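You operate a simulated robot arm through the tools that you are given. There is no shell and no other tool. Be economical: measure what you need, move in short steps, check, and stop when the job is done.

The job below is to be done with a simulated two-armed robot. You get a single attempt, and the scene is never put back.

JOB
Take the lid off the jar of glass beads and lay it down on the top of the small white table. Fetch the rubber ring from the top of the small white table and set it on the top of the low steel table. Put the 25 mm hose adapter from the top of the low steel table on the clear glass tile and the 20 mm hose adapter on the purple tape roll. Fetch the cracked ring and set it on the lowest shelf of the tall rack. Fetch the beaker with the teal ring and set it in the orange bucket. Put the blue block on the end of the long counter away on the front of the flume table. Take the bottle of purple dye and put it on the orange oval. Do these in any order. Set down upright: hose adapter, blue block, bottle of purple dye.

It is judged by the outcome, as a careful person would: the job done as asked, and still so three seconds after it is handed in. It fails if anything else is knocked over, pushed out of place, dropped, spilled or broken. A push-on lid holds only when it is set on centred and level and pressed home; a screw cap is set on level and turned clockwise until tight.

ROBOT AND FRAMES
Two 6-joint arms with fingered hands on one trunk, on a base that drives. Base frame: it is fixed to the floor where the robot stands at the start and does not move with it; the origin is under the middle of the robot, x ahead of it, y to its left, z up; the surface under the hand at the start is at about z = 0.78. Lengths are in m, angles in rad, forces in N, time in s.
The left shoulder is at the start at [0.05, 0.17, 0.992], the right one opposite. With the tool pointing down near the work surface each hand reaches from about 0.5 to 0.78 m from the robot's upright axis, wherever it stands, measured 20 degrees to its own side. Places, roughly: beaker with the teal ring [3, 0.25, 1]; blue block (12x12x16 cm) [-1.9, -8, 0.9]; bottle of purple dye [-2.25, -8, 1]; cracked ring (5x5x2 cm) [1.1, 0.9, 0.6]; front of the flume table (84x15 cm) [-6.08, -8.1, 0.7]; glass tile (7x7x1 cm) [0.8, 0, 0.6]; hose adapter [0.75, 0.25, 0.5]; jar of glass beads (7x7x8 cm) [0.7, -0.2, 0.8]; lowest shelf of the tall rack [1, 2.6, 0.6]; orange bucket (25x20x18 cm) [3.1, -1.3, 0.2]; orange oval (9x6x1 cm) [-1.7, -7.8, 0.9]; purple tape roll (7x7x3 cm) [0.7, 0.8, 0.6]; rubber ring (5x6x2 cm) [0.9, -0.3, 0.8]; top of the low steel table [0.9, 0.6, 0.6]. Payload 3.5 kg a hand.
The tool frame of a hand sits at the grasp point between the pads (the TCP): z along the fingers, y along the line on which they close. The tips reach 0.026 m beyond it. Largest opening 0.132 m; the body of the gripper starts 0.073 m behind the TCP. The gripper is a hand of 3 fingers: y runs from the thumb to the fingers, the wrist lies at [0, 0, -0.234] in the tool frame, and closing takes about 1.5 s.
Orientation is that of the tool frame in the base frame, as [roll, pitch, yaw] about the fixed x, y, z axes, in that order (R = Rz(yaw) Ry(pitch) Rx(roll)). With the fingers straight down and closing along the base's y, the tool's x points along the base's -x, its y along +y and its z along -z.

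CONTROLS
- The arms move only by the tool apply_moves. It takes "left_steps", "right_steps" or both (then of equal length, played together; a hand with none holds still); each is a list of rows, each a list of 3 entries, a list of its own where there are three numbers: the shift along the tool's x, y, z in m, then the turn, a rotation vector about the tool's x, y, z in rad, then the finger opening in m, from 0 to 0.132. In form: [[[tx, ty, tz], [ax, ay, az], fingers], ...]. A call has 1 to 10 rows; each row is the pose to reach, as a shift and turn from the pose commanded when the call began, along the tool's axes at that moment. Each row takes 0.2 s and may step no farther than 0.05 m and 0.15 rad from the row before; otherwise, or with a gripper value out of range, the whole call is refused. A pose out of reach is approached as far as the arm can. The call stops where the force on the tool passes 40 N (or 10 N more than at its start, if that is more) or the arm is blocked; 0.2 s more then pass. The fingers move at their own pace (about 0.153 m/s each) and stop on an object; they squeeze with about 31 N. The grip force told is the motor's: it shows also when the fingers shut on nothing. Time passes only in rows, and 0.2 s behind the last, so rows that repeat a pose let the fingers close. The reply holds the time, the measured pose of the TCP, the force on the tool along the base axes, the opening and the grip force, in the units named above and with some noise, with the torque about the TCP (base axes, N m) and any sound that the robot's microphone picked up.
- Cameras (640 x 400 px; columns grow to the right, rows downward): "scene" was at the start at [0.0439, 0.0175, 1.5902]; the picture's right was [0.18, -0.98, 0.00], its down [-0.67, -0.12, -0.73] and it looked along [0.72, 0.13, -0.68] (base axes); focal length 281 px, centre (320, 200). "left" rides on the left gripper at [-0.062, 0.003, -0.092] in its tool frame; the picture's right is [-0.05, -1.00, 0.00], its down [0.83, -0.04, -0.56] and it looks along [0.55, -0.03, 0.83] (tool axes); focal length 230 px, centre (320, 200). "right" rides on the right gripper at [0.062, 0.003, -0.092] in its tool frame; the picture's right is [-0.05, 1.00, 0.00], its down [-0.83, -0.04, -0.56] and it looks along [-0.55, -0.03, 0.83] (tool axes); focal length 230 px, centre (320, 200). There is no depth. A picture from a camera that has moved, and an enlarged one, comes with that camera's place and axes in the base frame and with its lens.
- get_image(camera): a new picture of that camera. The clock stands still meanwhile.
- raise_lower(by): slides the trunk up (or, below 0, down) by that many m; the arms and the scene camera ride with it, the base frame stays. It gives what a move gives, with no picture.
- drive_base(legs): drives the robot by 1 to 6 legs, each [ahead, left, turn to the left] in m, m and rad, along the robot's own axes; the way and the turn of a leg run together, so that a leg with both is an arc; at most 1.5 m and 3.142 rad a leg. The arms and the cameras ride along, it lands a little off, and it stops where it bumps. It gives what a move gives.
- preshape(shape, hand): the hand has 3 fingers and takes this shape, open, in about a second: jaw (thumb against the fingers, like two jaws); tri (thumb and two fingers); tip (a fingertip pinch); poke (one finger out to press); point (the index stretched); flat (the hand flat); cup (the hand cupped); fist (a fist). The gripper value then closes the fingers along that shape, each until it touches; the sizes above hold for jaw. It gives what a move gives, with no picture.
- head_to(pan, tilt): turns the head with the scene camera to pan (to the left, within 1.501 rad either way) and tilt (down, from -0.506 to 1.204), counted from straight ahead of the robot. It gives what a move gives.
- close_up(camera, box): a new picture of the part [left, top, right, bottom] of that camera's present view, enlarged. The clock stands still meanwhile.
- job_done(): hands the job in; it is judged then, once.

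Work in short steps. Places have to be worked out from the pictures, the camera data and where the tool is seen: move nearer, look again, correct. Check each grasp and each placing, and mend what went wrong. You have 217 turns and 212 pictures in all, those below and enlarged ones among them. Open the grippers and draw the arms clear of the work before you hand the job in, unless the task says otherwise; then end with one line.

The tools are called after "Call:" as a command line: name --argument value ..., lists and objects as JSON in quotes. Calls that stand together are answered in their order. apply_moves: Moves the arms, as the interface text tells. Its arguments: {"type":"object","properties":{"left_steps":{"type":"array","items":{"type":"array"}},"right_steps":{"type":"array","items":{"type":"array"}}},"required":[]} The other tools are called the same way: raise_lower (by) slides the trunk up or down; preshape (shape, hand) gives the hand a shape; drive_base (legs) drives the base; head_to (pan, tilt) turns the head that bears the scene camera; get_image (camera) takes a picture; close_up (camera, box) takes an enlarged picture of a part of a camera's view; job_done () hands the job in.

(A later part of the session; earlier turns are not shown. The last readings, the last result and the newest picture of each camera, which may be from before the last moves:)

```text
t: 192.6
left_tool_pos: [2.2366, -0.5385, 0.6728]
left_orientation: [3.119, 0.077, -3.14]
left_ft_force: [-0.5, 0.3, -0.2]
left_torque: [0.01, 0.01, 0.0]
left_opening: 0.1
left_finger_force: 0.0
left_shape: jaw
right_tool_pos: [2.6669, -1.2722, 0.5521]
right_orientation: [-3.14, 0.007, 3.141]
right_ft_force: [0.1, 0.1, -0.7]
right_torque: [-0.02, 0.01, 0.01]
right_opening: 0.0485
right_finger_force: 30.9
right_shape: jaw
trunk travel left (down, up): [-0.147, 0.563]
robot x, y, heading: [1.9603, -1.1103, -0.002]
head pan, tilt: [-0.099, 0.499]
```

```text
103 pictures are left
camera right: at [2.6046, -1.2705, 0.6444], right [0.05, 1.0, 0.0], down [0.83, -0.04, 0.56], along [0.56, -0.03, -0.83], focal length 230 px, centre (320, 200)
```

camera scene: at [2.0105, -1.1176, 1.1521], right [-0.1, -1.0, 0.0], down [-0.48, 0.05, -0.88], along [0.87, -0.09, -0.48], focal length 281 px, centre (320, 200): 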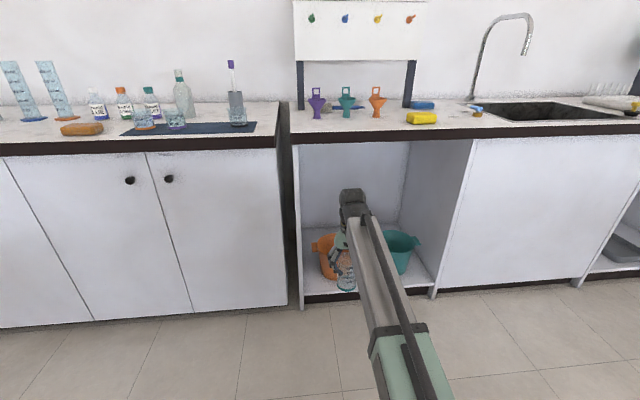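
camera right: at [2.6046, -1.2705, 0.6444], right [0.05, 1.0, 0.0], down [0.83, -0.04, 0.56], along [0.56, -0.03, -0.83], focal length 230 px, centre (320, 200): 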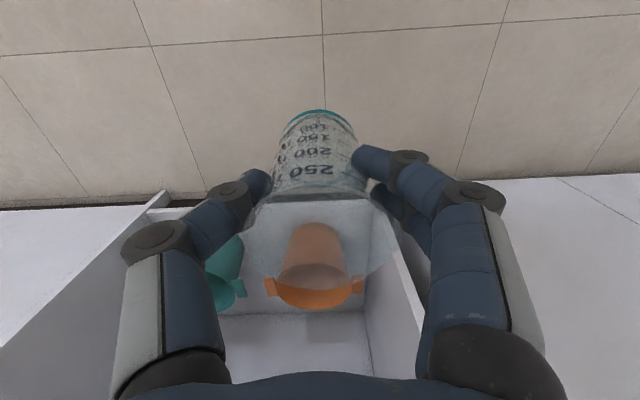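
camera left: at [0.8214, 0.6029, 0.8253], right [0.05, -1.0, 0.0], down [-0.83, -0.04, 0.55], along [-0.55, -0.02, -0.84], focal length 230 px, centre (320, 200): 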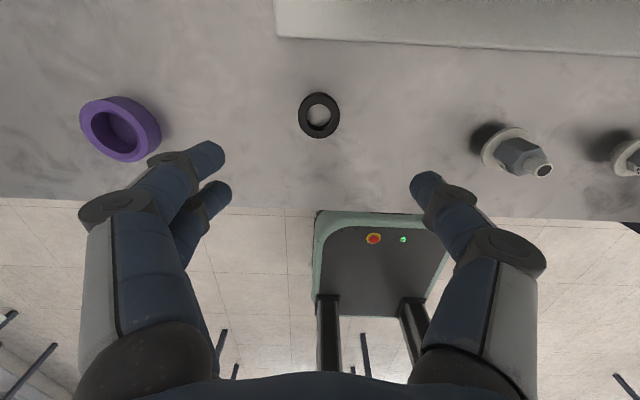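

I lower the hand to 0.46, shift 4 cm right, and drive into position so that the hand enters the alcove under the worktop.

Call:
apply_moves --right_steps '[[[0, -0.02, 0.045], [0, 0, 0], 0.0], [[0, -0.04, 0.09], [0, 0, 0], 0.0]]'

Call:
drive_base --legs '[[0.32, 0, 0]]'

Call:
get_image --camera "right"

Call:
get_image --camera "scene"

```text
t: 193.2
left_tool_pos: [2.2376, -0.5387, 0.6728]
left_orientation: [3.118, 0.078, 3.14]
left_ft_force: [-0.5, 0.0, -0.4]
left_torque: [0.0, -0.04, 0.0]
left_opening: 0.0999
left_finger_force: 0.0
left_shape: jaw
right_tool_pos: [2.6683, -1.311, 0.4616]
right_orientation: [3.141, 0.007, 3.142]
right_ft_force: [0.1, -0.1, -0.5]
right_torque: [-0.02, 0.01, 0.01]
right_opening: 0.0485
right_finger_force: 31.1
right_shape: jaw
trunk travel left (down, up): [-0.147, 0.563]
robot x, y, heading: [1.9569, -1.1112, -0.001]
head pan, tilt: [-0.099, 0.499]
```

```text
t: 195.4
left_tool_pos: [2.5589, -0.5406, 0.674]
left_orientation: [3.118, 0.077, 3.14]
left_ft_force: [-0.3, 0.2, -0.3]
left_torque: [0.01, 0.0, 0.02]
left_opening: 0.0996
left_finger_force: 0.1
left_shape: jaw
right_tool_pos: [2.988, -1.3128, 0.4609]
right_orientation: [-3.141, 0.008, 3.14]
right_ft_force: [0.1, -0.1, 0.1]
right_torque: [-0.05, 0.04, 0.01]
right_opening: 0.0481
right_finger_force: 30.8
right_shape: jaw
trunk travel left (down, up): [-0.147, 0.563]
robot x, y, heading: [2.2784, -1.1122, 0.001]
head pan, tilt: [-0.099, 0.499]
```

```text
102 pictures are left
camera right: at [2.9259, -1.3107, 0.553], right [0.05, 1.0, 0.0], down [0.83, -0.04, 0.56], along [0.56, -0.03, -0.83], focal length 230 px, centre (320, 200)
```

right: 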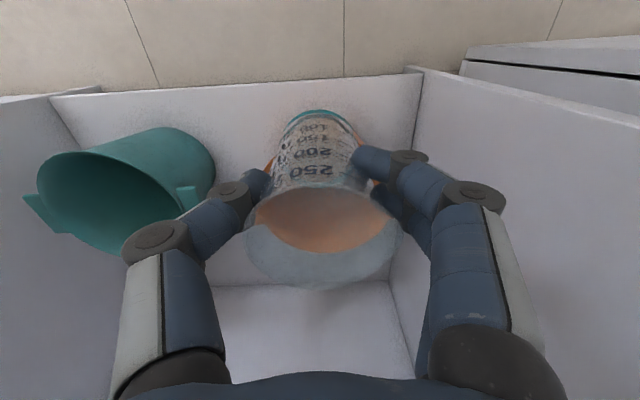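

```text
101 pictures are left
camera scene: at [2.3309, -1.1179, 1.1521], right [-0.1, -0.99, 0.0], down [-0.48, 0.05, -0.88], along [0.87, -0.09, -0.48], focal length 281 px, centre (320, 200)
```

scene: 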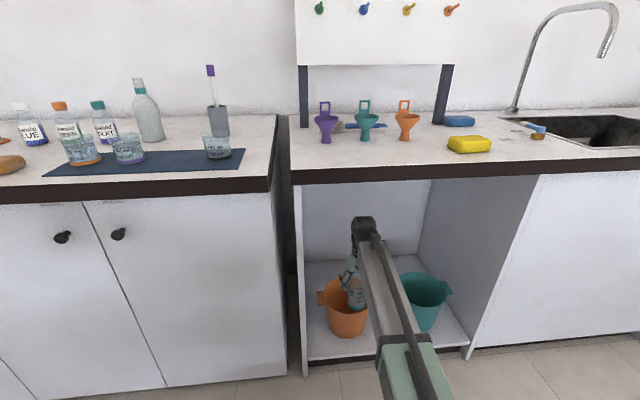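

Call:
drive_base --legs '[[0.12, 0, 0]]'

Call:
get_image --camera "right"

Call:
close_up --camera "scene" --box '[270, 190, 490, 390]'

```text
t: 196.6
left_tool_pos: [2.6764, -0.54, 0.6734]
left_orientation: [3.118, 0.076, -3.141]
left_ft_force: [-0.6, 0.3, 0.2]
left_torque: [-0.01, -0.02, -0.01]
left_opening: 0.0998
left_finger_force: 0.1
left_shape: jaw
right_tool_pos: [3.1073, -1.3111, 0.4611]
right_orientation: [-3.14, 0.008, 3.141]
right_ft_force: [0.0, 0.1, -1.0]
right_torque: [-0.01, 0.02, -0.04]
right_opening: 0.0487
right_finger_force: 30.6
right_shape: jaw
trunk travel left (down, up): [-0.147, 0.563]
robot x, y, heading: [2.3961, -1.1119, 0.003]
head pan, tilt: [-0.099, 0.499]
```

```text
100 pictures are left
camera right: at [3.0453, -1.3096, 0.553], right [0.05, 1.0, 0.0], down [0.83, -0.04, 0.56], along [0.56, -0.03, -0.83], focal length 230 px, centre (320, 200)
```

right: 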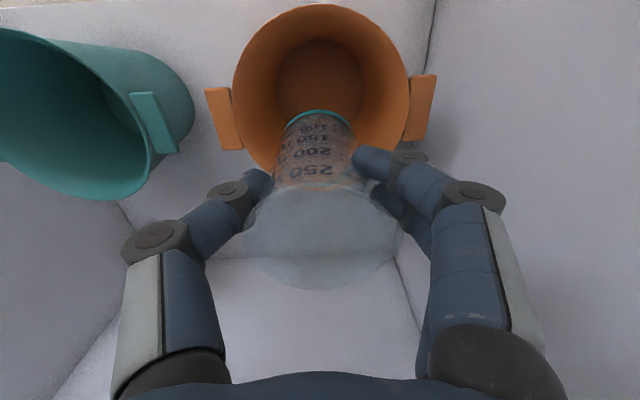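

```text
2.00 times, centred on (380, 290) of scene
camera zoom: at [2.4499, -1.1179, 1.1521], right [-0.1, -1.0, 0.0], down [-0.48, 0.05, -0.88], along [0.87, -0.09, -0.48], focal length 563 px, centre (200, 20)
```

zoom: 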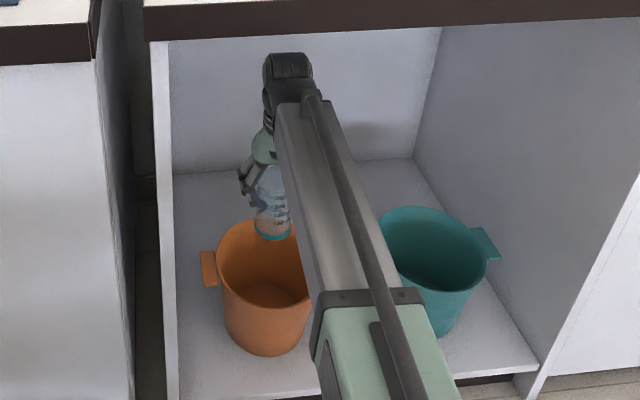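

Bucket rim now clearly seen: centre ≈(3.083,-1.31), rim z≈0.29. I shift back 2.4 cm and lower the beaker in.

Call:
apply_moves --right_steps '[[[0.024, 0.0, 0.0], [0, 0, 0], 0.0], [[0.024, 0.0, 0.045], [0, 0, 0], 0.0], [[0.024, 0.0, 0.09], [0, 0, 0], 0.0], [[0.024, 0.0, 0.13], [0, 0, 0], 0.0]]'

Call:
get_image --camera "right"

Call:
close_up --camera "scene" --box '[270, 190, 490, 390]'

```text
t: 197.6
left_tool_pos: [2.677, -0.5394, 0.6728]
left_orientation: [3.118, 0.077, -3.14]
left_ft_force: [-1.9, 0.2, -0.5]
left_torque: [0.03, 0.01, 0.01]
left_opening: 0.0998
left_finger_force: 0.0
left_shape: jaw
right_tool_pos: [3.0859, -1.3127, 0.3322]
right_orientation: [-3.141, 0.007, 3.141]
right_ft_force: [-0.8, 0.4, -1.0]
right_torque: [-0.01, -0.03, 0.0]
right_opening: 0.0485
right_finger_force: 30.5
right_shape: jaw
trunk travel left (down, up): [-0.147, 0.563]
robot x, y, heading: [2.396, -1.1105, -0.0]
head pan, tilt: [-0.099, 0.499]
```

```text
98 pictures are left
camera right: at [3.0234, -1.3104, 0.4234], right [0.05, 1.0, 0.0], down [0.83, -0.04, 0.56], along [0.56, -0.03, -0.83], focal length 230 px, centre (320, 200)
```

right: 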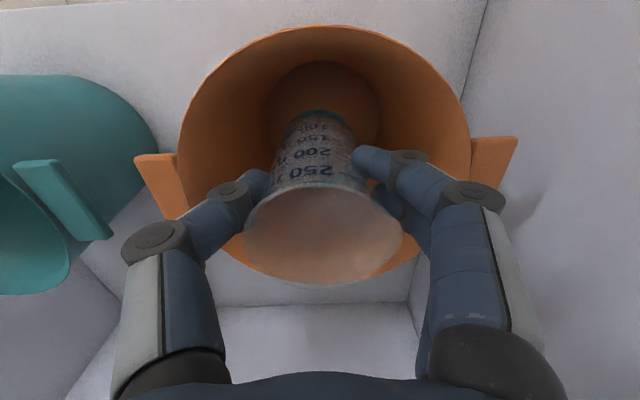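

```text
2.00 times, centred on (380, 290) of scene
camera zoom: at [2.4499, -1.1179, 1.1522], right [-0.1, -1.0, 0.0], down [-0.48, 0.05, -0.88], along [0.87, -0.09, -0.48], focal length 563 px, centre (200, 20)
```

zoom: 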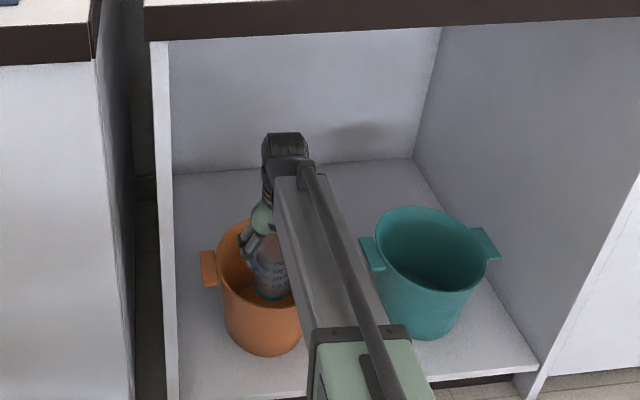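

Centred over the bucket. Continue lowering.

Call:
apply_moves --right_steps '[[[0.002, 0.0, 0.03], [0, 0, 0], 0.0], [[0.002, 0.0, 0.06], [0, 0, 0], 0.0], [[0.002, 0.0, 0.09], [0, 0, 0], 0.0], [[0.002, 0.0, 0.105], [0, 0, 0], 0.0]]'

Call:
get_image --camera "right"

```text
t: 198.6
left_tool_pos: [2.6759, -0.5398, 0.6733]
left_orientation: [3.117, 0.077, 3.141]
left_ft_force: [0.4, -0.1, -0.4]
left_torque: [-0.01, -0.02, -0.03]
left_opening: 0.0999
left_finger_force: 0.1
left_shape: jaw
right_tool_pos: [3.0841, -1.3109, 0.2263]
right_orientation: [3.141, 0.006, -3.141]
right_ft_force: [0.3, 0.3, -1.2]
right_torque: [-0.01, -0.01, 0.01]
right_opening: 0.0483
right_finger_force: 31.0
right_shape: jaw
trunk travel left (down, up): [-0.147, 0.563]
robot x, y, heading: [2.3999, -1.1106, -0.001]
head pan, tilt: [-0.099, 0.499]
```

```text
96 pictures are left
camera right: at [3.0224, -1.309, 0.3168], right [0.05, 1.0, 0.0], down [0.83, -0.04, 0.56], along [0.56, -0.03, -0.83], focal length 230 px, centre (320, 200)
```

right: 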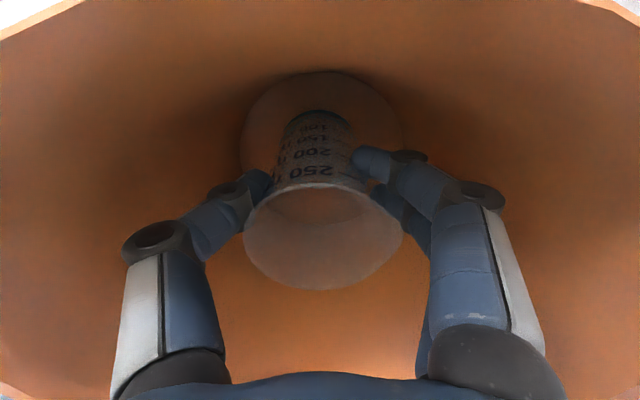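

Call:
apply_moves --right_steps '[[[0, 0.0, 0.006], [0, 0, 0], 0.0], [[0, 0.0, 0.012], [0, 0, 0], 0.0]]'

Call:
apply_moves --right_steps '[[[0, 0.0, 0.004], [0, 0, 0], 0.0], [[0, 0.0, 0.008], [0, 0, 0], 0.0]]'

Call:
apply_moves --right_steps '[[[0, 0.0, 0.004], [0, 0, 0], 0.0], [[0, 0.0, 0.008], [0, 0, 0], 0.0]]'

```text
t: 199.2
left_tool_pos: [2.6771, -0.5401, 0.6738]
left_orientation: [3.115, 0.077, 3.14]
left_ft_force: [-0.4, 0.5, 0.3]
left_torque: [0.03, 0.0, 0.0]
left_opening: 0.0997
left_finger_force: 0.0
left_shape: jaw
right_tool_pos: [3.0832, -1.3101, 0.216]
right_orientation: [3.141, 0.011, 3.141]
right_ft_force: [-1.0, 1.0, 17.6]
right_torque: [0.03, -0.05, 0.0]
right_opening: 0.0485
right_finger_force: 31.2
right_shape: jaw
trunk travel left (down, up): [-0.147, 0.563]
robot x, y, heading: [2.3945, -1.1128, 0.001]
head pan, tilt: [-0.099, 0.499]
```

```text
t: 199.7
left_tool_pos: [2.676, -0.5386, 0.6721]
left_orientation: [3.117, 0.078, -3.141]
left_ft_force: [-0.1, 0.5, -0.1]
left_torque: [-0.01, -0.04, 0.05]
left_opening: 0.0999
left_finger_force: 0.0
left_shape: jaw
right_tool_pos: [3.084, -1.311, 0.2146]
right_orientation: [-3.14, 0.012, -3.141]
right_ft_force: [-5.5, 0.8, 24.3]
right_torque: [0.05, 0.06, -0.04]
right_opening: 0.0495
right_finger_force: 30.5
right_shape: jaw
trunk travel left (down, up): [-0.147, 0.563]
robot x, y, heading: [2.3974, -1.11, -0.001]
head pan, tilt: [-0.099, 0.499]
stopped in row 2 (right hand): the force on the tool passed its limit at 43 N (the readings are from after the stop); the commanded pose is now the measured one
```

```text
t: 200.1
left_tool_pos: [2.6767, -0.5398, 0.6731]
left_orientation: [3.118, 0.079, -3.141]
left_ft_force: [-0.1, 0.6, 0.1]
left_torque: [-0.01, -0.01, 0.0]
left_opening: 0.0998
left_finger_force: 0.0
left_shape: jaw
right_tool_pos: [3.0849, -1.3111, 0.2136]
right_orientation: [-3.141, 0.014, -3.142]
right_ft_force: [-5.2, 0.4, 23.3]
right_torque: [0.07, 0.03, -0.01]
right_opening: 0.0493
right_finger_force: 31.1
right_shape: jaw
trunk travel left (down, up): [-0.147, 0.563]
robot x, y, heading: [2.3943, -1.1102, -0.004]
head pan, tilt: [-0.099, 0.499]
stopped in row 1 (right hand): the force on the tool passed its limit at 44 N (the readings are from after the stop); the commanded pose is now the measured one
```

Beaker stands on the bucket floor. Ease off, open moderately and rise straight out.

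Call:
apply_moves --right_steps '[[[0, 0, -0.003], [0, 0, 0], 0.02], [[0, 0, -0.003], [0, 0, 0], 0.05], [[0, 0, -0.003], [0, 0, 0], 0.075], [[0, 0, -0.003], [0, 0, 0], 0.08], [[0, 0, -0.04], [0, 0, 0], 0.08], [[0, 0, -0.08], [0, 0, 0], 0.08], [[0, 0, -0.12], [0, 0, 0], 0.08], [[0, 0, -0.16], [0, 0, 0], 0.08], [[0, 0, -0.2], [0, 0, 0], 0.08], [[0, 0, -0.245], [0, 0, 0], 0.08]]'

Call:
get_image --camera "right"

```text
t: 202.3
left_tool_pos: [2.6773, -0.54, 0.6729]
left_orientation: [3.117, 0.076, 3.141]
left_ft_force: [-0.4, 0.0, 0.5]
left_torque: [0.0, 0.03, -0.01]
left_opening: 0.0999
left_finger_force: 0.1
left_shape: jaw
right_tool_pos: [3.0817, -1.3144, 0.4541]
right_orientation: [-3.141, 0.01, 3.14]
right_ft_force: [-0.6, -0.2, -0.5]
right_torque: [0.0, -0.02, 0.0]
right_opening: 0.0797
right_finger_force: 0.0
right_shape: jaw
trunk travel left (down, up): [-0.147, 0.563]
robot x, y, heading: [2.3979, -1.1112, -0.001]
head pan, tilt: [-0.099, 0.499]
```

```text
95 pictures are left
camera right: at [3.0193, -1.3118, 0.546], right [0.05, 1.0, 0.0], down [0.83, -0.04, 0.56], along [0.56, -0.03, -0.83], focal length 230 px, centre (320, 200)
```

right: 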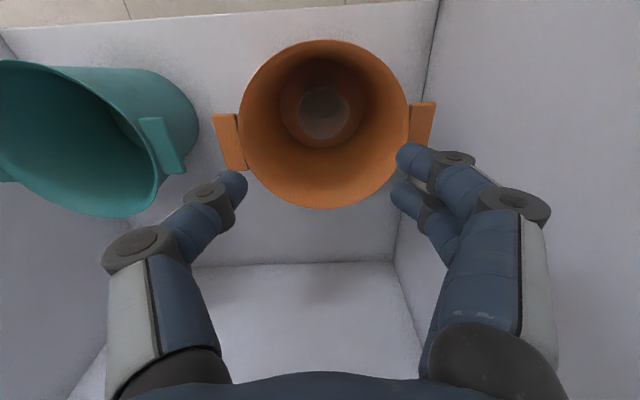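

Beaker stands in the orange bucket. Now back out, raise the trunk, and turn toward −y to survey the way to the other area.

Call:
drive_base --legs '[[-0.6, 0, 0]]'

Call:
raise_lower --by 0.4

Call:
drive_base --legs '[[0, 0, -1.57]]'

Call:
head_to --pan -0.3 --tilt 0.25

Call:
get_image --camera "scene"

```text
t: 205.7
left_tool_pos: [2.0717, -0.5405, 0.6739]
left_orientation: [3.119, 0.078, -3.137]
left_ft_force: [0.2, 0.4, -0.6]
left_torque: [-0.01, -0.01, 0.02]
left_opening: 0.0998
left_finger_force: 0.0
left_shape: jaw
right_tool_pos: [2.4793, -1.3133, 0.4546]
right_orientation: [3.141, 0.01, -3.14]
right_ft_force: [0.3, 0.1, -0.6]
right_torque: [0.02, 0.02, 0.0]
right_opening: 0.0794
right_finger_force: 0.0
right_shape: jaw
trunk travel left (down, up): [-0.147, 0.563]
robot x, y, heading: [1.7896, -1.1128, -0.001]
head pan, tilt: [-0.099, 0.499]
```

```text
t: 209.5
left_tool_pos: [2.0716, -0.5402, 1.0729]
left_orientation: [3.118, 0.077, -3.138]
left_ft_force: [0.0, -0.6, 0.3]
left_torque: [-0.02, 0.01, 0.0]
left_opening: 0.0997
left_finger_force: 0.1
left_shape: jaw
right_tool_pos: [2.481, -1.3128, 0.8537]
right_orientation: [3.141, 0.011, -3.139]
right_ft_force: [-0.2, 0.2, 0.2]
right_torque: [-0.02, 0.07, -0.01]
right_opening: 0.0798
right_finger_force: 0.1
right_shape: jaw
trunk travel left (down, up): [-0.547, 0.163]
robot x, y, heading: [1.7942, -1.1139, 0.002]
head pan, tilt: [-0.099, 0.499]
```

```text
t: 213.8
left_tool_pos: [2.3621, -1.4007, 1.0734]
left_orientation: [3.119, 0.076, 1.556]
left_ft_force: [-0.5, -0.1, -0.1]
left_torque: [0.01, 0.01, -0.04]
left_opening: 0.0996
left_finger_force: 0.1
left_shape: jaw
right_tool_pos: [1.5826, -1.7923, 0.8541]
right_orientation: [3.141, 0.012, 1.557]
right_ft_force: [-0.8, -0.5, -0.6]
right_torque: [0.01, 0.0, -0.01]
right_opening: 0.0796
right_finger_force: 0.1
right_shape: jaw
trunk travel left (down, up): [-0.547, 0.163]
robot x, y, heading: [1.7922, -1.1096, -1.582]
head pan, tilt: [-0.099, 0.499]
```

```text
t: 214.5
left_tool_pos: [2.3613, -1.401, 1.0737]
left_orientation: [3.117, 0.077, 1.558]
left_ft_force: [0.0, -0.3, 1.0]
left_torque: [-0.01, -0.01, -0.03]
left_opening: 0.0998
left_finger_force: 0.1
left_shape: jaw
right_tool_pos: [1.5827, -1.7943, 0.8547]
right_orientation: [3.141, 0.01, 1.557]
right_ft_force: [-0.3, -0.4, 0.2]
right_torque: [-0.03, -0.01, 0.0]
right_opening: 0.0796
right_finger_force: 0.0
right_shape: jaw
trunk travel left (down, up): [-0.547, 0.163]
robot x, y, heading: [1.7966, -1.1128, -1.58]
head pan, tilt: [-0.3, 0.25]
```

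```text
94 pictures are left
camera scene: at [1.7684, -1.1589, 1.5752], right [-0.95, 0.31, 0.0], down [0.08, 0.24, -0.97], along [-0.3, -0.92, -0.25], focal length 281 px, centre (320, 200)
```

scene: 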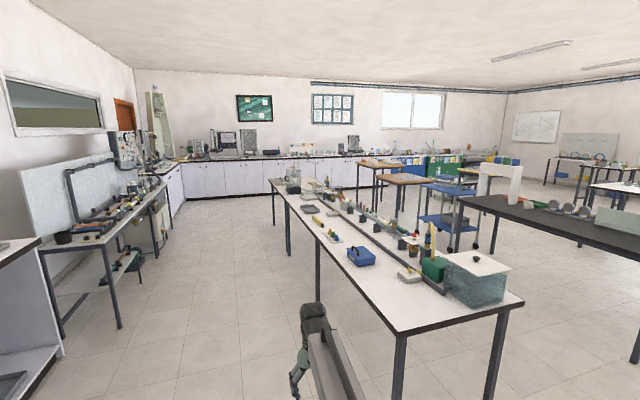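

Aisle between the long table (x≲1.2) and the left bench (x≳2.7) is free. I drive down it toward the far counter.

Call:
drive_base --legs '[[1.5, 0, 0.01], [1.5, 0, 0], [1.5, 0, 0]]'

Call:
head_to --pan -0.7 --tilt 0.35

Call:
get_image --camera "scene"

```text
t: 235.8
left_tool_pos: [2.4723, -5.8377, 1.0734]
left_orientation: [3.117, 0.075, 1.597]
left_ft_force: [0.7, 0.0, -0.2]
left_torque: [-0.01, -0.03, -0.02]
left_opening: 0.0999
left_finger_force: 0.1
left_shape: jaw
right_tool_pos: [1.7091, -6.261, 0.854]
right_orientation: [-3.14, 0.011, 1.596]
right_ft_force: [0.1, 0.1, 1.1]
right_torque: [0.0, 0.02, 0.01]
right_opening: 0.0793
right_finger_force: 0.0
right_shape: jaw
trunk travel left (down, up): [-0.547, 0.163]
robot x, y, heading: [1.8937, -5.5721, -1.544]
head pan, tilt: [-0.3, 0.25]
```

```text
t: 236.7
left_tool_pos: [2.471, -5.8364, 1.0741]
left_orientation: [3.118, 0.077, 1.598]
left_ft_force: [0.7, -0.5, 0.4]
left_torque: [0.02, 0.02, 0.01]
left_opening: 0.1
left_finger_force: 0.0
left_shape: jaw
right_tool_pos: [1.7079, -6.2605, 0.8537]
right_orientation: [-3.141, 0.009, 1.597]
right_ft_force: [0.5, 0.6, 0.7]
right_torque: [-0.03, 0.02, 0.01]
right_opening: 0.0793
right_finger_force: 0.2
right_shape: jaw
trunk travel left (down, up): [-0.547, 0.163]
robot x, y, heading: [1.8948, -5.5707, -1.543]
head pan, tilt: [-0.7, 0.351]
```

```text
93 pictures are left
camera scene: at [1.8368, -5.6018, 1.5658], right [-0.78, 0.62, 0.0], down [0.21, 0.27, -0.94], along [-0.59, -0.73, -0.34], focal length 281 px, centre (320, 200)
```

scene: 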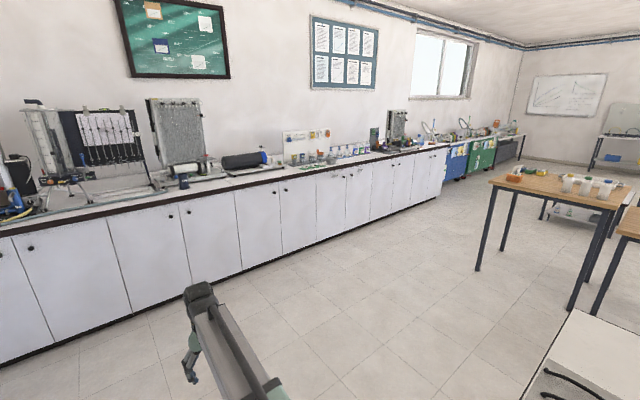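

The far counter's front is at y≈-7.7, its end near x≈-2.3; a wooden table leaves a corridor ~1.2 m. I draw the right hand in and up, then drive into the corridor facing the counter.

Call:
apply_moves --right_steps '[[[0.04, 0, -0.02], [0, 0, 0], 0.08], [[0.08, 0, -0.05], [0, 0, 0], 0.08], [[0.12, 0, -0.08], [0, 0, 0], 0.08], [[0.15, 0, -0.11], [0, 0, 0], 0.08]]'

Call:
drive_base --legs '[[1.3, 0, -0.027], [0, -1.5, 0], [0, -1.2, 0]]'

Call:
head_to --pan -0.7 --tilt 0.5

Call:
get_image --camera "scene"

```text
t: 237.7
left_tool_pos: [2.4729, -5.8362, 1.0734]
left_orientation: [3.118, 0.077, 1.597]
left_ft_force: [0.4, -0.7, -0.8]
left_torque: [-0.01, -0.03, -0.04]
left_opening: 0.0997
left_finger_force: 0.2
left_shape: jaw
right_tool_pos: [1.7057, -6.1077, 0.9619]
right_orientation: [3.14, 0.01, 1.598]
right_ft_force: [0.2, 0.8, -0.9]
right_torque: [0.0, -0.01, -0.02]
right_opening: 0.0795
right_finger_force: 0.0
right_shape: jaw
trunk travel left (down, up): [-0.547, 0.163]
robot x, y, heading: [1.8938, -5.5719, -1.541]
head pan, tilt: [-0.7, 0.351]
```

```text
t: 257.1
left_tool_pos: [-0.2464, -7.1867, 1.0739]
left_orientation: [3.117, 0.077, 1.584]
left_ft_force: [0.6, -0.3, -0.9]
left_torque: [-0.01, 0.0, 0.0]
left_opening: 0.0997
left_finger_force: 0.0
left_shape: jaw
right_tool_pos: [-1.016, -7.4484, 0.9608]
right_orientation: [-3.141, 0.011, 1.583]
right_ft_force: [1.0, 1.1, 0.1]
right_torque: [0.0, -0.01, 0.01]
right_opening: 0.0796
right_finger_force: 0.1
right_shape: jaw
trunk travel left (down, up): [-0.547, 0.163]
robot x, y, heading: [-0.8207, -6.9143, -1.557]
head pan, tilt: [-0.7, 0.351]
```

```text
t: 257.8
left_tool_pos: [-0.2461, -7.1874, 1.0746]
left_orientation: [3.117, 0.077, 1.582]
left_ft_force: [0.4, -0.3, -0.3]
left_torque: [-0.01, -0.01, -0.01]
left_opening: 0.0997
left_finger_force: 0.1
left_shape: jaw
right_tool_pos: [-1.0152, -7.449, 0.9622]
right_orientation: [-3.141, 0.01, 1.583]
right_ft_force: [0.1, -0.3, -1.2]
right_torque: [0.01, 0.0, -0.01]
right_opening: 0.0795
right_finger_force: 0.1
right_shape: jaw
trunk travel left (down, up): [-0.547, 0.163]
robot x, y, heading: [-0.8204, -6.9143, -1.559]
head pan, tilt: [-0.7, 0.499]
```

```text
92 pictures are left
camera scene: at [-0.8764, -6.9424, 1.5522], right [-0.77, 0.63, 0.0], down [0.3, 0.37, -0.88], along [-0.56, -0.68, -0.48], focal length 281 px, centre (320, 200)
```

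scene: 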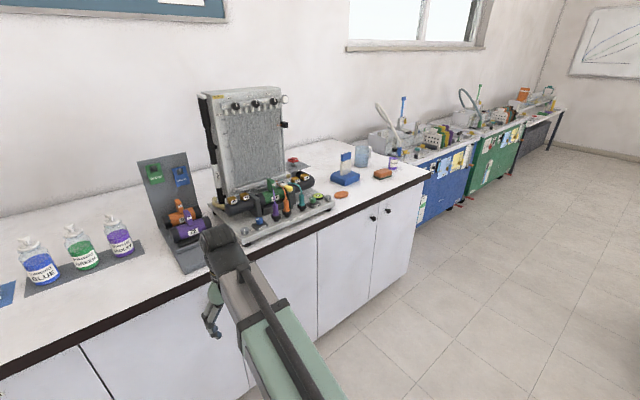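

I see the orange oval (≈-1.76,-7.85), blue block (≈-1.94,-8.0), and the purple bottle (≈-2.24,-7.9). Drive 1 m further right and look closer.

Call:
drive_base --legs '[[0, -1.1, -0.012]]'

Call:
head_to --pan -0.1 --tilt 0.6

Call:
get_image --camera "scene"

Call:
get_image --camera "right"

```text
t: 263.4
left_tool_pos: [-1.3438, -7.2019, 1.0727]
left_orientation: [3.118, 0.076, 1.556]
left_ft_force: [-1.2, -0.3, 0.2]
left_torque: [-0.01, 0.01, 0.02]
left_opening: 0.1
left_finger_force: 0.1
left_shape: jaw
right_tool_pos: [-2.1214, -7.4426, 0.9624]
right_orientation: [-3.142, 0.009, 1.557]
right_ft_force: [0.2, 0.2, 0.0]
right_torque: [0.03, -0.01, 0.03]
right_opening: 0.0796
right_finger_force: 0.0
right_shape: jaw
trunk travel left (down, up): [-0.547, 0.163]
robot x, y, heading: [-1.9108, -6.9113, -1.581]
head pan, tilt: [-0.7, 0.499]
```

```text
t: 264.4
left_tool_pos: [-1.3437, -7.2002, 1.0727]
left_orientation: [3.117, 0.076, 1.557]
left_ft_force: [0.8, -0.1, 0.1]
left_torque: [0.02, -0.05, 0.0]
left_opening: 0.0999
left_finger_force: 0.1
left_shape: jaw
right_tool_pos: [-2.1201, -7.4431, 0.9618]
right_orientation: [3.141, 0.011, 1.557]
right_ft_force: [-0.3, -0.7, -0.1]
right_torque: [-0.01, 0.01, -0.02]
right_opening: 0.0797
right_finger_force: 0.0
right_shape: jaw
trunk travel left (down, up): [-0.547, 0.163]
robot x, y, heading: [-1.9078, -6.916, -1.587]
head pan, tilt: [-0.099, 0.6]
```

```text
91 pictures are left
camera scene: at [-1.919, -6.9589, 1.5431], right [-0.99, 0.11, 0.0], down [0.06, 0.56, -0.83], along [-0.09, -0.82, -0.56], focal length 281 px, centre (320, 200)
```

scene: 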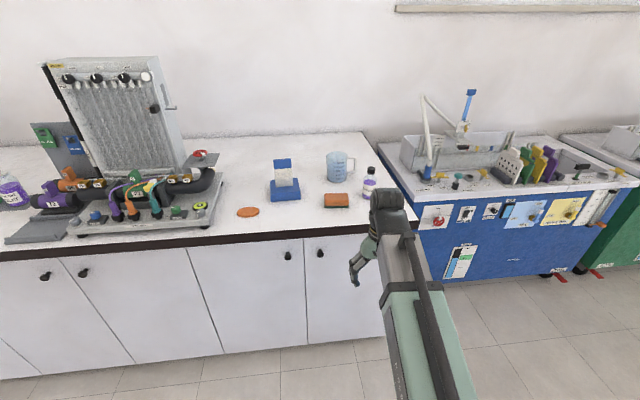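

```text
90 pictures are left
camera right: at [-2.1167, -7.3811, 1.0529], right [1.0, -0.07, 0.0], down [-0.05, -0.82, 0.56], along [-0.04, -0.56, -0.83], focal length 230 px, centre (320, 200)
```

right: 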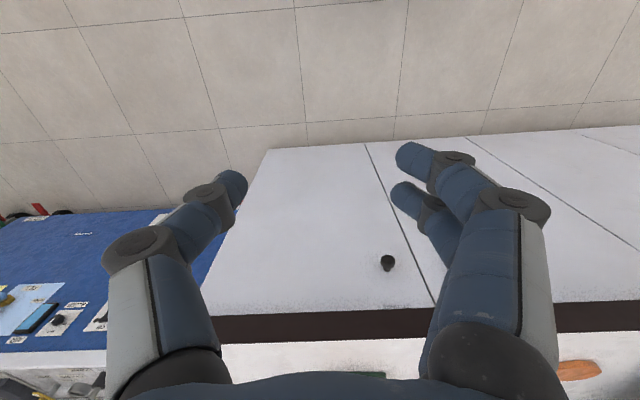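

Call:
close_up --camera "scene" --box '[220, 130, 420, 240]'

```text
3.20 times, centred on (320, 185) of scene
camera zoom: at [-1.919, -6.9589, 1.5431], right [-0.99, 0.11, 0.0], down [0.06, 0.56, -0.83], along [-0.09, -0.82, -0.56], focal length 900 px, centre (320, 248)
```

zoom: 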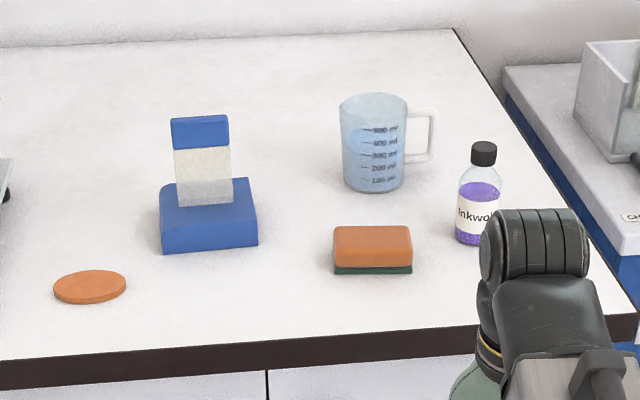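

I raise the trunk and approach so the purple bottle at about (-2.22,-7.88) comes in reach of the right hand.

Call:
raise_lower --by 0.15

Call:
drive_base --legs '[[0, -0.06, 0.012], [0.28, 0, 0]]'

Call:
get_image --camera "right"

Call:
get_image --camera "scene"

```text
t: 266.2
left_tool_pos: [-1.3448, -7.2027, 1.2234]
left_orientation: [3.117, 0.077, 1.556]
left_ft_force: [0.1, 0.3, 0.0]
left_torque: [0.0, -0.01, 0.0]
left_opening: 0.0999
left_finger_force: 0.1
left_shape: jaw
right_tool_pos: [-2.1221, -7.4427, 1.1122]
right_orientation: [3.141, 0.01, 1.558]
right_ft_force: [0.1, -0.3, 0.1]
right_torque: [0.0, 0.01, 0.0]
right_opening: 0.0794
right_finger_force: 0.2
right_shape: jaw
trunk travel left (down, up): [-0.697, 0.013]
robot x, y, heading: [-1.914, -6.9142, -1.589]
head pan, tilt: [-0.099, 0.6]
```

```text
t: 268.7
left_tool_pos: [-1.3995, -7.4748, 1.2217]
left_orientation: [3.117, 0.076, 1.569]
left_ft_force: [0.8, -0.6, -0.7]
left_torque: [0.02, 0.01, -0.02]
left_opening: 0.0998
left_finger_force: 0.1
left_shape: jaw
right_tool_pos: [-2.1715, -7.7271, 1.1106]
right_orientation: [-3.141, 0.011, 1.572]
right_ft_force: [-0.4, -0.9, -0.4]
right_torque: [-0.02, -0.02, -0.01]
right_opening: 0.0796
right_finger_force: 0.0
right_shape: jaw
trunk travel left (down, up): [-0.697, 0.013]
robot x, y, heading: [-1.9735, -7.1971, -1.573]
head pan, tilt: [-0.099, 0.6]
```

```text
88 pictures are left
camera right: at [-2.1687, -7.6657, 1.2024], right [1.0, -0.05, 0.0], down [-0.04, -0.83, 0.56], along [-0.03, -0.56, -0.83], focal length 230 px, centre (320, 200)
```

right: 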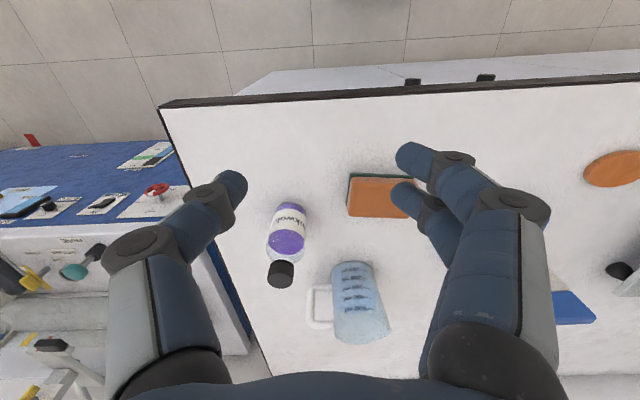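

```text
87 pictures are left
camera scene: at [-1.9771, -7.2413, 1.693], right [-1.0, 0.1, 0.0], down [0.06, 0.56, -0.82], along [-0.08, -0.82, -0.57], focal length 281 px, centre (320, 200)
```

scene: 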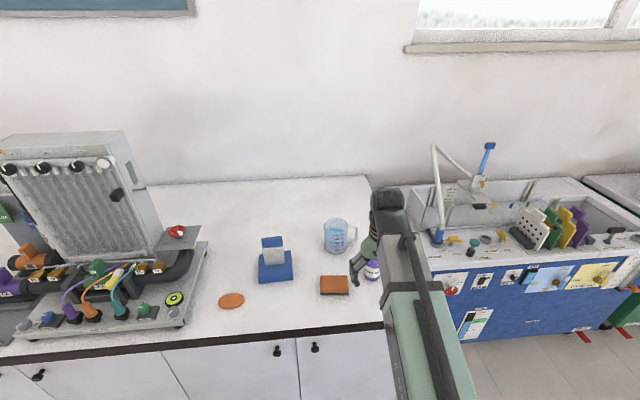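

Bottle at (-2.222,-7.868). Move above it and look.

Call:
apply_moves --right_steps '[[[-0.045, -0.017, 0], [0, 0, 0], 0.08], [[-0.09, -0.034, 0], [0, 0, 0], 0.08], [[-0.141, -0.0505, 0], [0, 0, 0], 0.085]]'

Call:
get_image --camera "right"

```text
refused: row 3 steps farther than a row can; nothing moved
```

```text
86 pictures are left
camera right: at [-2.1687, -7.6657, 1.2024], right [1.0, -0.05, 0.0], down [-0.04, -0.83, 0.56], along [-0.03, -0.56, -0.83], focal length 230 px, centre (320, 200)
```

right: 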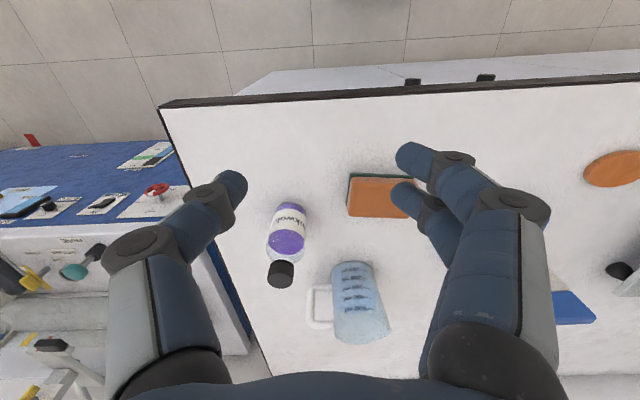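

Call:
apply_moves --right_steps '[[[-0.035, -0.013, 0], [0, 0, 0], 0.08], [[-0.07, -0.026, 0], [0, 0, 0], 0.08], [[-0.105, -0.039, 0], [0, 0, 0], 0.085], [[-0.141, -0.0505, 0], [0, 0, 0], 0.085]]'

Call:
get_image --camera "right"

```text
t: 269.7
left_tool_pos: [-1.4003, -7.4739, 1.2232]
left_orientation: [3.117, 0.077, 1.572]
left_ft_force: [-0.2, 0.2, 0.5]
left_torque: [-0.01, -0.01, 0.0]
left_opening: 0.0997
left_finger_force: 0.3
left_shape: jaw
right_tool_pos: [-2.2233, -7.8672, 1.1123]
right_orientation: [-3.141, 0.011, 1.572]
right_ft_force: [-0.1, -0.2, -0.2]
right_torque: [-0.01, -0.01, 0.02]
right_opening: 0.0846
right_finger_force: 0.2
right_shape: jaw
trunk travel left (down, up): [-0.697, 0.013]
robot x, y, heading: [-1.9676, -7.194, -1.572]
head pan, tilt: [-0.099, 0.6]
```

```text
85 pictures are left
camera right: at [-2.2201, -7.8059, 1.2041], right [1.0, -0.05, 0.0], down [-0.04, -0.82, 0.56], along [-0.03, -0.56, -0.83], focal length 230 px, centre (320, 200)
```

right: 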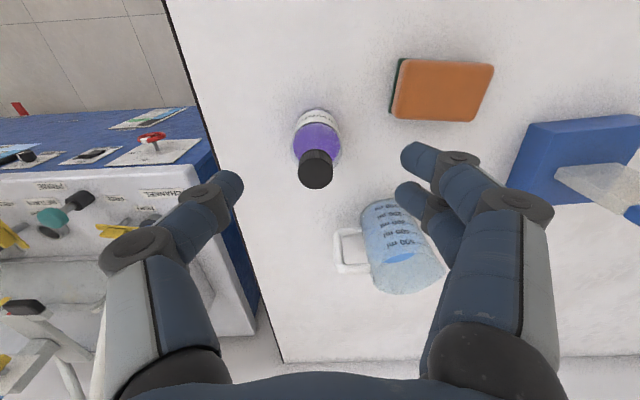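

Refined: bottle axis (-2.228,-7.888), cap top ≈1.03. Correct and descend to 0.98.

Call:
apply_moves --right_steps '[[[-0.021, -0.005, 0.0], [0, 0, 0], 0.085], [[-0.021, -0.005, 0.045], [0, 0, 0], 0.085], [[-0.021, -0.005, 0.09], [0, 0, 0], 0.085], [[-0.021, -0.005, 0.122], [0, 0, 0], 0.085]]'

Call:
get_image --camera "right"

```text
t: 270.7
left_tool_pos: [-1.399, -7.4738, 1.2245]
left_orientation: [3.118, 0.077, 1.572]
left_ft_force: [1.7, 0.5, -0.6]
left_torque: [0.0, 0.05, 0.0]
left_opening: 0.0995
left_finger_force: 0.0
left_shape: jaw
right_tool_pos: [-2.227, -7.8906, 0.9905]
right_orientation: [3.141, 0.01, 1.571]
right_ft_force: [0.4, 0.8, -0.3]
right_torque: [0.01, -0.02, 0.03]
right_opening: 0.0845
right_finger_force: 0.0
right_shape: jaw
trunk travel left (down, up): [-0.697, 0.013]
robot x, y, heading: [-1.9716, -7.1957, -1.572]
head pan, tilt: [-0.099, 0.6]
```

```text
84 pictures are left
camera right: at [-2.2239, -7.829, 1.0822], right [1.0, -0.05, 0.0], down [-0.04, -0.82, 0.56], along [-0.03, -0.56, -0.83], focal length 230 px, centre (320, 200)
```

right: 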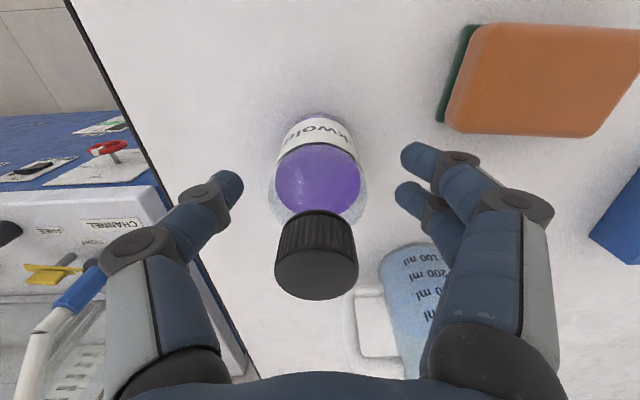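

Well aligned; lower 1 cm and close.

Call:
apply_moves --right_steps '[[[-0.003, -0.001, 0.01], [0, 0, 0], 0.08], [[-0.003, -0.001, 0.01], [0, 0, 0], 0.06], [[-0.003, -0.001, 0.01], [0, 0, 0], 0.03], [[-0.003, -0.001, 0.01], [0, 0, 0], 0.0], [[-0.003, -0.001, 0.01], [0, 0, 0], 0.0]]'

Call:
apply_moves --right_steps '[[[0, 0, -0.01], [0, 0, 0], 0.0], [[0, 0, -0.04], [0, 0, 0], 0.0], [[0, 0, -0.08], [0, 0, 0], 0.0], [[0, 0, -0.12], [0, 0, 0], 0.0], [[0, 0, -0.14], [0, 0, 0], 0.0]]'

Call:
get_image --camera "right"

```text
t: 271.9
left_tool_pos: [-1.3989, -7.4737, 1.2231]
left_orientation: [3.117, 0.077, 1.571]
left_ft_force: [-0.3, 0.4, -0.8]
left_torque: [-0.01, -0.01, 0.03]
left_opening: 0.0997
left_finger_force: 0.1
left_shape: jaw
right_tool_pos: [-2.2289, -7.8939, 0.9814]
right_orientation: [3.141, 0.01, 1.572]
right_ft_force: [-0.3, 0.4, 0.6]
right_torque: [-0.01, 0.0, 0.02]
right_opening: 0.0433
right_finger_force: 31.7
right_shape: jaw
trunk travel left (down, up): [-0.697, 0.013]
robot x, y, heading: [-1.972, -7.1915, -1.572]
head pan, tilt: [-0.099, 0.6]
```

```text
t: 273.1
left_tool_pos: [-1.3992, -7.4741, 1.2235]
left_orientation: [3.118, 0.077, 1.57]
left_ft_force: [0.1, -0.6, -0.2]
left_torque: [0.0, 0.0, 0.01]
left_opening: 0.0998
left_finger_force: 0.1
left_shape: jaw
right_tool_pos: [-2.2293, -7.8929, 1.1221]
right_orientation: [3.142, 0.011, 1.571]
right_ft_force: [0.8, -0.3, -1.4]
right_torque: [0.0, 0.04, 0.02]
right_opening: 0.0434
right_finger_force: 30.9
right_shape: jaw
trunk travel left (down, up): [-0.697, 0.013]
robot x, y, heading: [-1.9716, -7.1921, -1.567]
head pan, tilt: [-0.099, 0.6]
```

```text
83 pictures are left
camera right: at [-2.2256, -7.8312, 1.214], right [1.0, -0.05, 0.0], down [-0.04, -0.82, 0.56], along [-0.03, -0.56, -0.83], focal length 230 px, centre (320, 200)
```

right: 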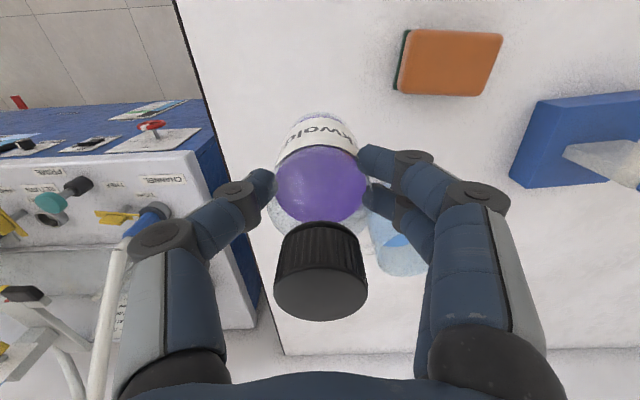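

Held. I back up, shift left to face the orange oval, and look.

Call:
drive_base --legs '[[-0.3, 0, 0], [0, 0.485, 0]]'

Call:
head_to --pan -0.2 --tilt 0.65

Call:
get_image --camera "scene"

Call:
get_image --camera "right"

```text
t: 277.6
left_tool_pos: [-0.9075, -7.1728, 1.2225]
left_orientation: [3.12, 0.077, 1.572]
left_ft_force: [0.5, -0.2, 0.1]
left_torque: [0.03, 0.06, -0.01]
left_opening: 0.1
left_finger_force: 0.0
left_shape: jaw
right_tool_pos: [-1.7368, -7.5936, 1.1217]
right_orientation: [-3.139, 0.009, 1.572]
right_ft_force: [0.6, 0.8, -1.7]
right_torque: [0.04, 0.06, -0.01]
right_opening: 0.0436
right_finger_force: 30.9
right_shape: jaw
trunk travel left (down, up): [-0.697, 0.013]
robot x, y, heading: [-1.4805, -6.8908, -1.571]
head pan, tilt: [-0.099, 0.6]
```

```text
t: 278.3
left_tool_pos: [-0.9087, -7.1741, 1.2225]
left_orientation: [3.116, 0.077, 1.574]
left_ft_force: [-0.1, 0.0, -0.6]
left_torque: [-0.02, -0.01, -0.01]
left_opening: 0.0997
left_finger_force: 0.0
left_shape: jaw
right_tool_pos: [-1.7382, -7.5919, 1.122]
right_orientation: [3.141, 0.01, 1.573]
right_ft_force: [-0.3, -0.3, -1.7]
right_torque: [0.01, 0.0, 0.0]
right_opening: 0.0435
right_finger_force: 30.7
right_shape: jaw
trunk travel left (down, up): [-0.697, 0.013]
robot x, y, heading: [-1.4779, -6.896, -1.568]
head pan, tilt: [-0.201, 0.649]
```

```text
82 pictures are left
camera scene: at [-1.4952, -6.937, 1.6888], right [-0.98, 0.2, 0.0], down [0.12, 0.59, -0.8], along [-0.16, -0.78, -0.6], focal length 281 px, centre (320, 200)
```

scene: 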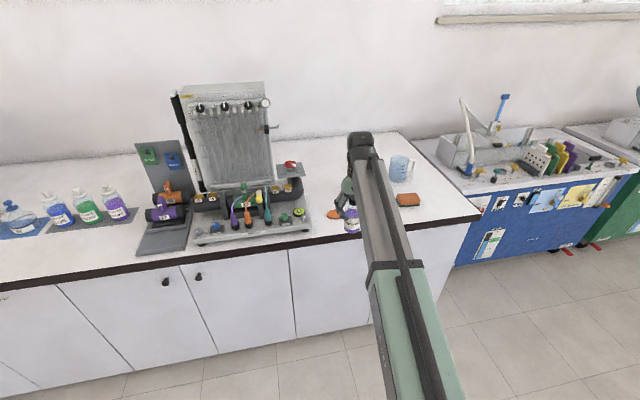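

```text
81 pictures are left
camera right: at [-1.7344, -7.5316, 1.2134], right [1.0, -0.05, 0.0], down [-0.04, -0.82, 0.56], along [-0.03, -0.56, -0.83], focal length 230 px, centre (320, 200)
```

right: 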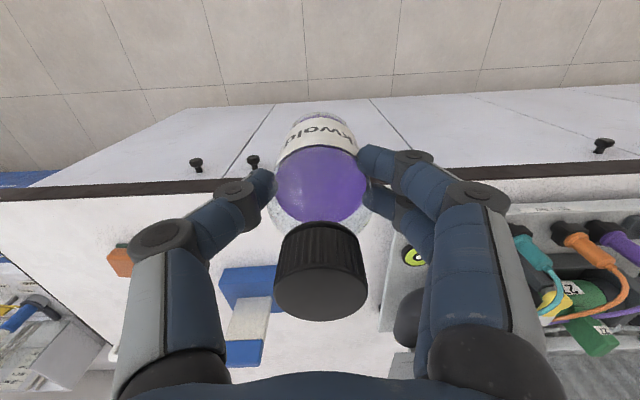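

The oval is hidden behind the bottle; I swing the hand aside and re-measure the oval with the scene camera.

Call:
apply_moves --right_steps '[[[0.03, -0.04, 0], [0, 0, 0], 0.0], [[0.05, -0.08, 0], [0, 0, 0], 0.0], [[0.05, -0.12, 0], [0, 0, 0], 0.0], [[0.05, -0.16, 0], [0, 0, 0], 0.0]]'

Call:
close_up --camera "scene" --box '[290, 140, 430, 240]'

Call:
get_image --camera "right"

```text
t: 279.3
left_tool_pos: [-0.9079, -7.1726, 1.2241]
left_orientation: [3.117, 0.077, 1.572]
left_ft_force: [-0.8, 0.9, -1.0]
left_torque: [-0.03, -0.01, 0.01]
left_opening: 0.0996
left_finger_force: 0.0
left_shape: jaw
right_tool_pos: [-1.9002, -7.5436, 1.1235]
right_orientation: [-3.141, 0.012, 1.573]
right_ft_force: [-0.3, -0.1, -0.4]
right_torque: [0.02, 0.02, -0.03]
right_opening: 0.0431
right_finger_force: 31.3
right_shape: jaw
trunk travel left (down, up): [-0.697, 0.013]
robot x, y, heading: [-1.4799, -6.8932, -1.564]
head pan, tilt: [-0.201, 0.649]
```

```text
4.00 times, centred on (360, 190) of scene
camera zoom: at [-1.4954, -6.9369, 1.6888], right [-0.98, 0.2, 0.0], down [0.12, 0.59, -0.8], along [-0.16, -0.78, -0.6], focal length 1126 px, centre (160, 240)
```

zoom: 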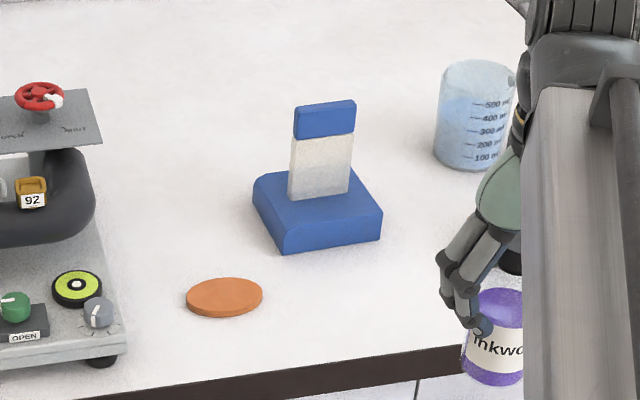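

```text
79 pictures are left
camera right: at [-1.8961, -7.4817, 1.2144], right [1.0, -0.05, 0.0], down [-0.04, -0.82, 0.56], along [-0.03, -0.56, -0.83], focal length 230 px, centre (320, 200)
```

right: 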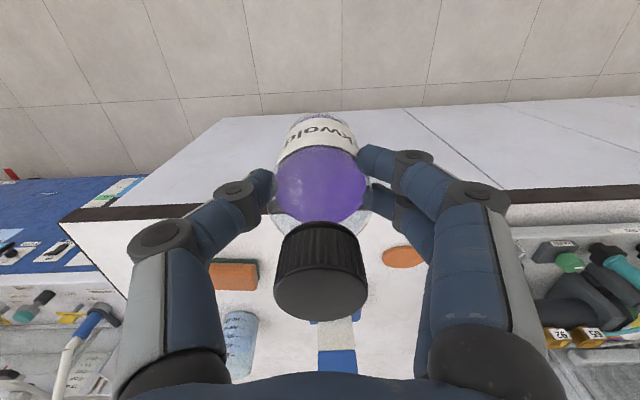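

Oval centre ≈(-1.752,-7.834). I swing the hand back to x=-1.752 and drive ahead 0.22.

Call:
apply_moves --right_steps '[[[0.0, 0.04, 0], [0, 0, 0], 0.0], [[0.0, 0.08, 0], [0, 0, 0], 0.0], [[0.0, 0.12, 0], [0, 0, 0], 0.0], [[0.0, 0.148, 0], [0, 0, 0], 0.0]]'

Call:
drive_base --legs '[[0.22, 0, 0]]'

Call:
get_image --camera "right"

```text
t: 280.3
left_tool_pos: [-0.9087, -7.1733, 1.2219]
left_orientation: [3.118, 0.077, 1.573]
left_ft_force: [-0.4, 0.3, 0.1]
left_torque: [0.02, 0.03, 0.03]
left_opening: 0.0998
left_finger_force: 0.0
left_shape: jaw
right_tool_pos: [-1.7492, -7.5413, 1.1211]
right_orientation: [-3.141, 0.011, 1.572]
right_ft_force: [0.0, 0.1, -1.7]
right_torque: [0.05, 0.0, 0.03]
right_opening: 0.0436
right_finger_force: 30.7
right_shape: jaw
trunk travel left (down, up): [-0.697, 0.013]
robot x, y, heading: [-1.4818, -6.8953, -1.574]
head pan, tilt: [-0.201, 0.649]
```

```text
t: 282.0
left_tool_pos: [-0.9078, -7.3959, 1.2232]
left_orientation: [3.117, 0.076, 1.571]
left_ft_force: [0.2, -0.5, -0.5]
left_torque: [0.05, -0.01, 0.0]
left_opening: 0.0997
left_finger_force: 0.0
left_shape: jaw
right_tool_pos: [-1.7526, -7.763, 1.1208]
right_orientation: [-3.141, 0.01, 1.569]
right_ft_force: [0.2, 0.6, -1.8]
right_torque: [0.01, 0.01, -0.01]
right_opening: 0.0433
right_finger_force: 31.1
right_shape: jaw
trunk travel left (down, up): [-0.697, 0.013]
robot x, y, heading: [-1.4787, -7.1168, -1.568]
head pan, tilt: [-0.201, 0.649]
```

```text
78 pictures are left
camera right: at [-1.7479, -7.7015, 1.2112], right [1.0, -0.05, 0.0], down [-0.04, -0.83, 0.56], along [-0.03, -0.56, -0.83], focal length 230 px, centre (320, 200)
```

right: 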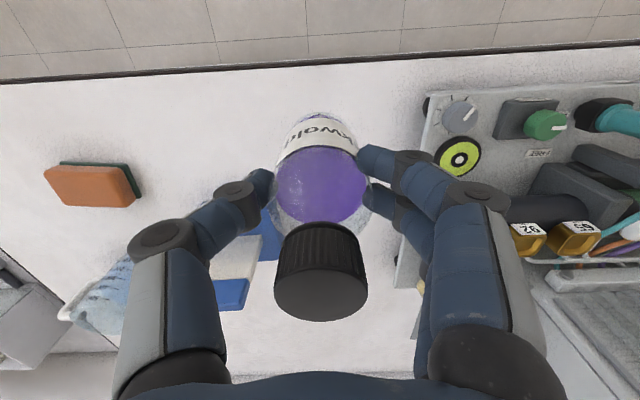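

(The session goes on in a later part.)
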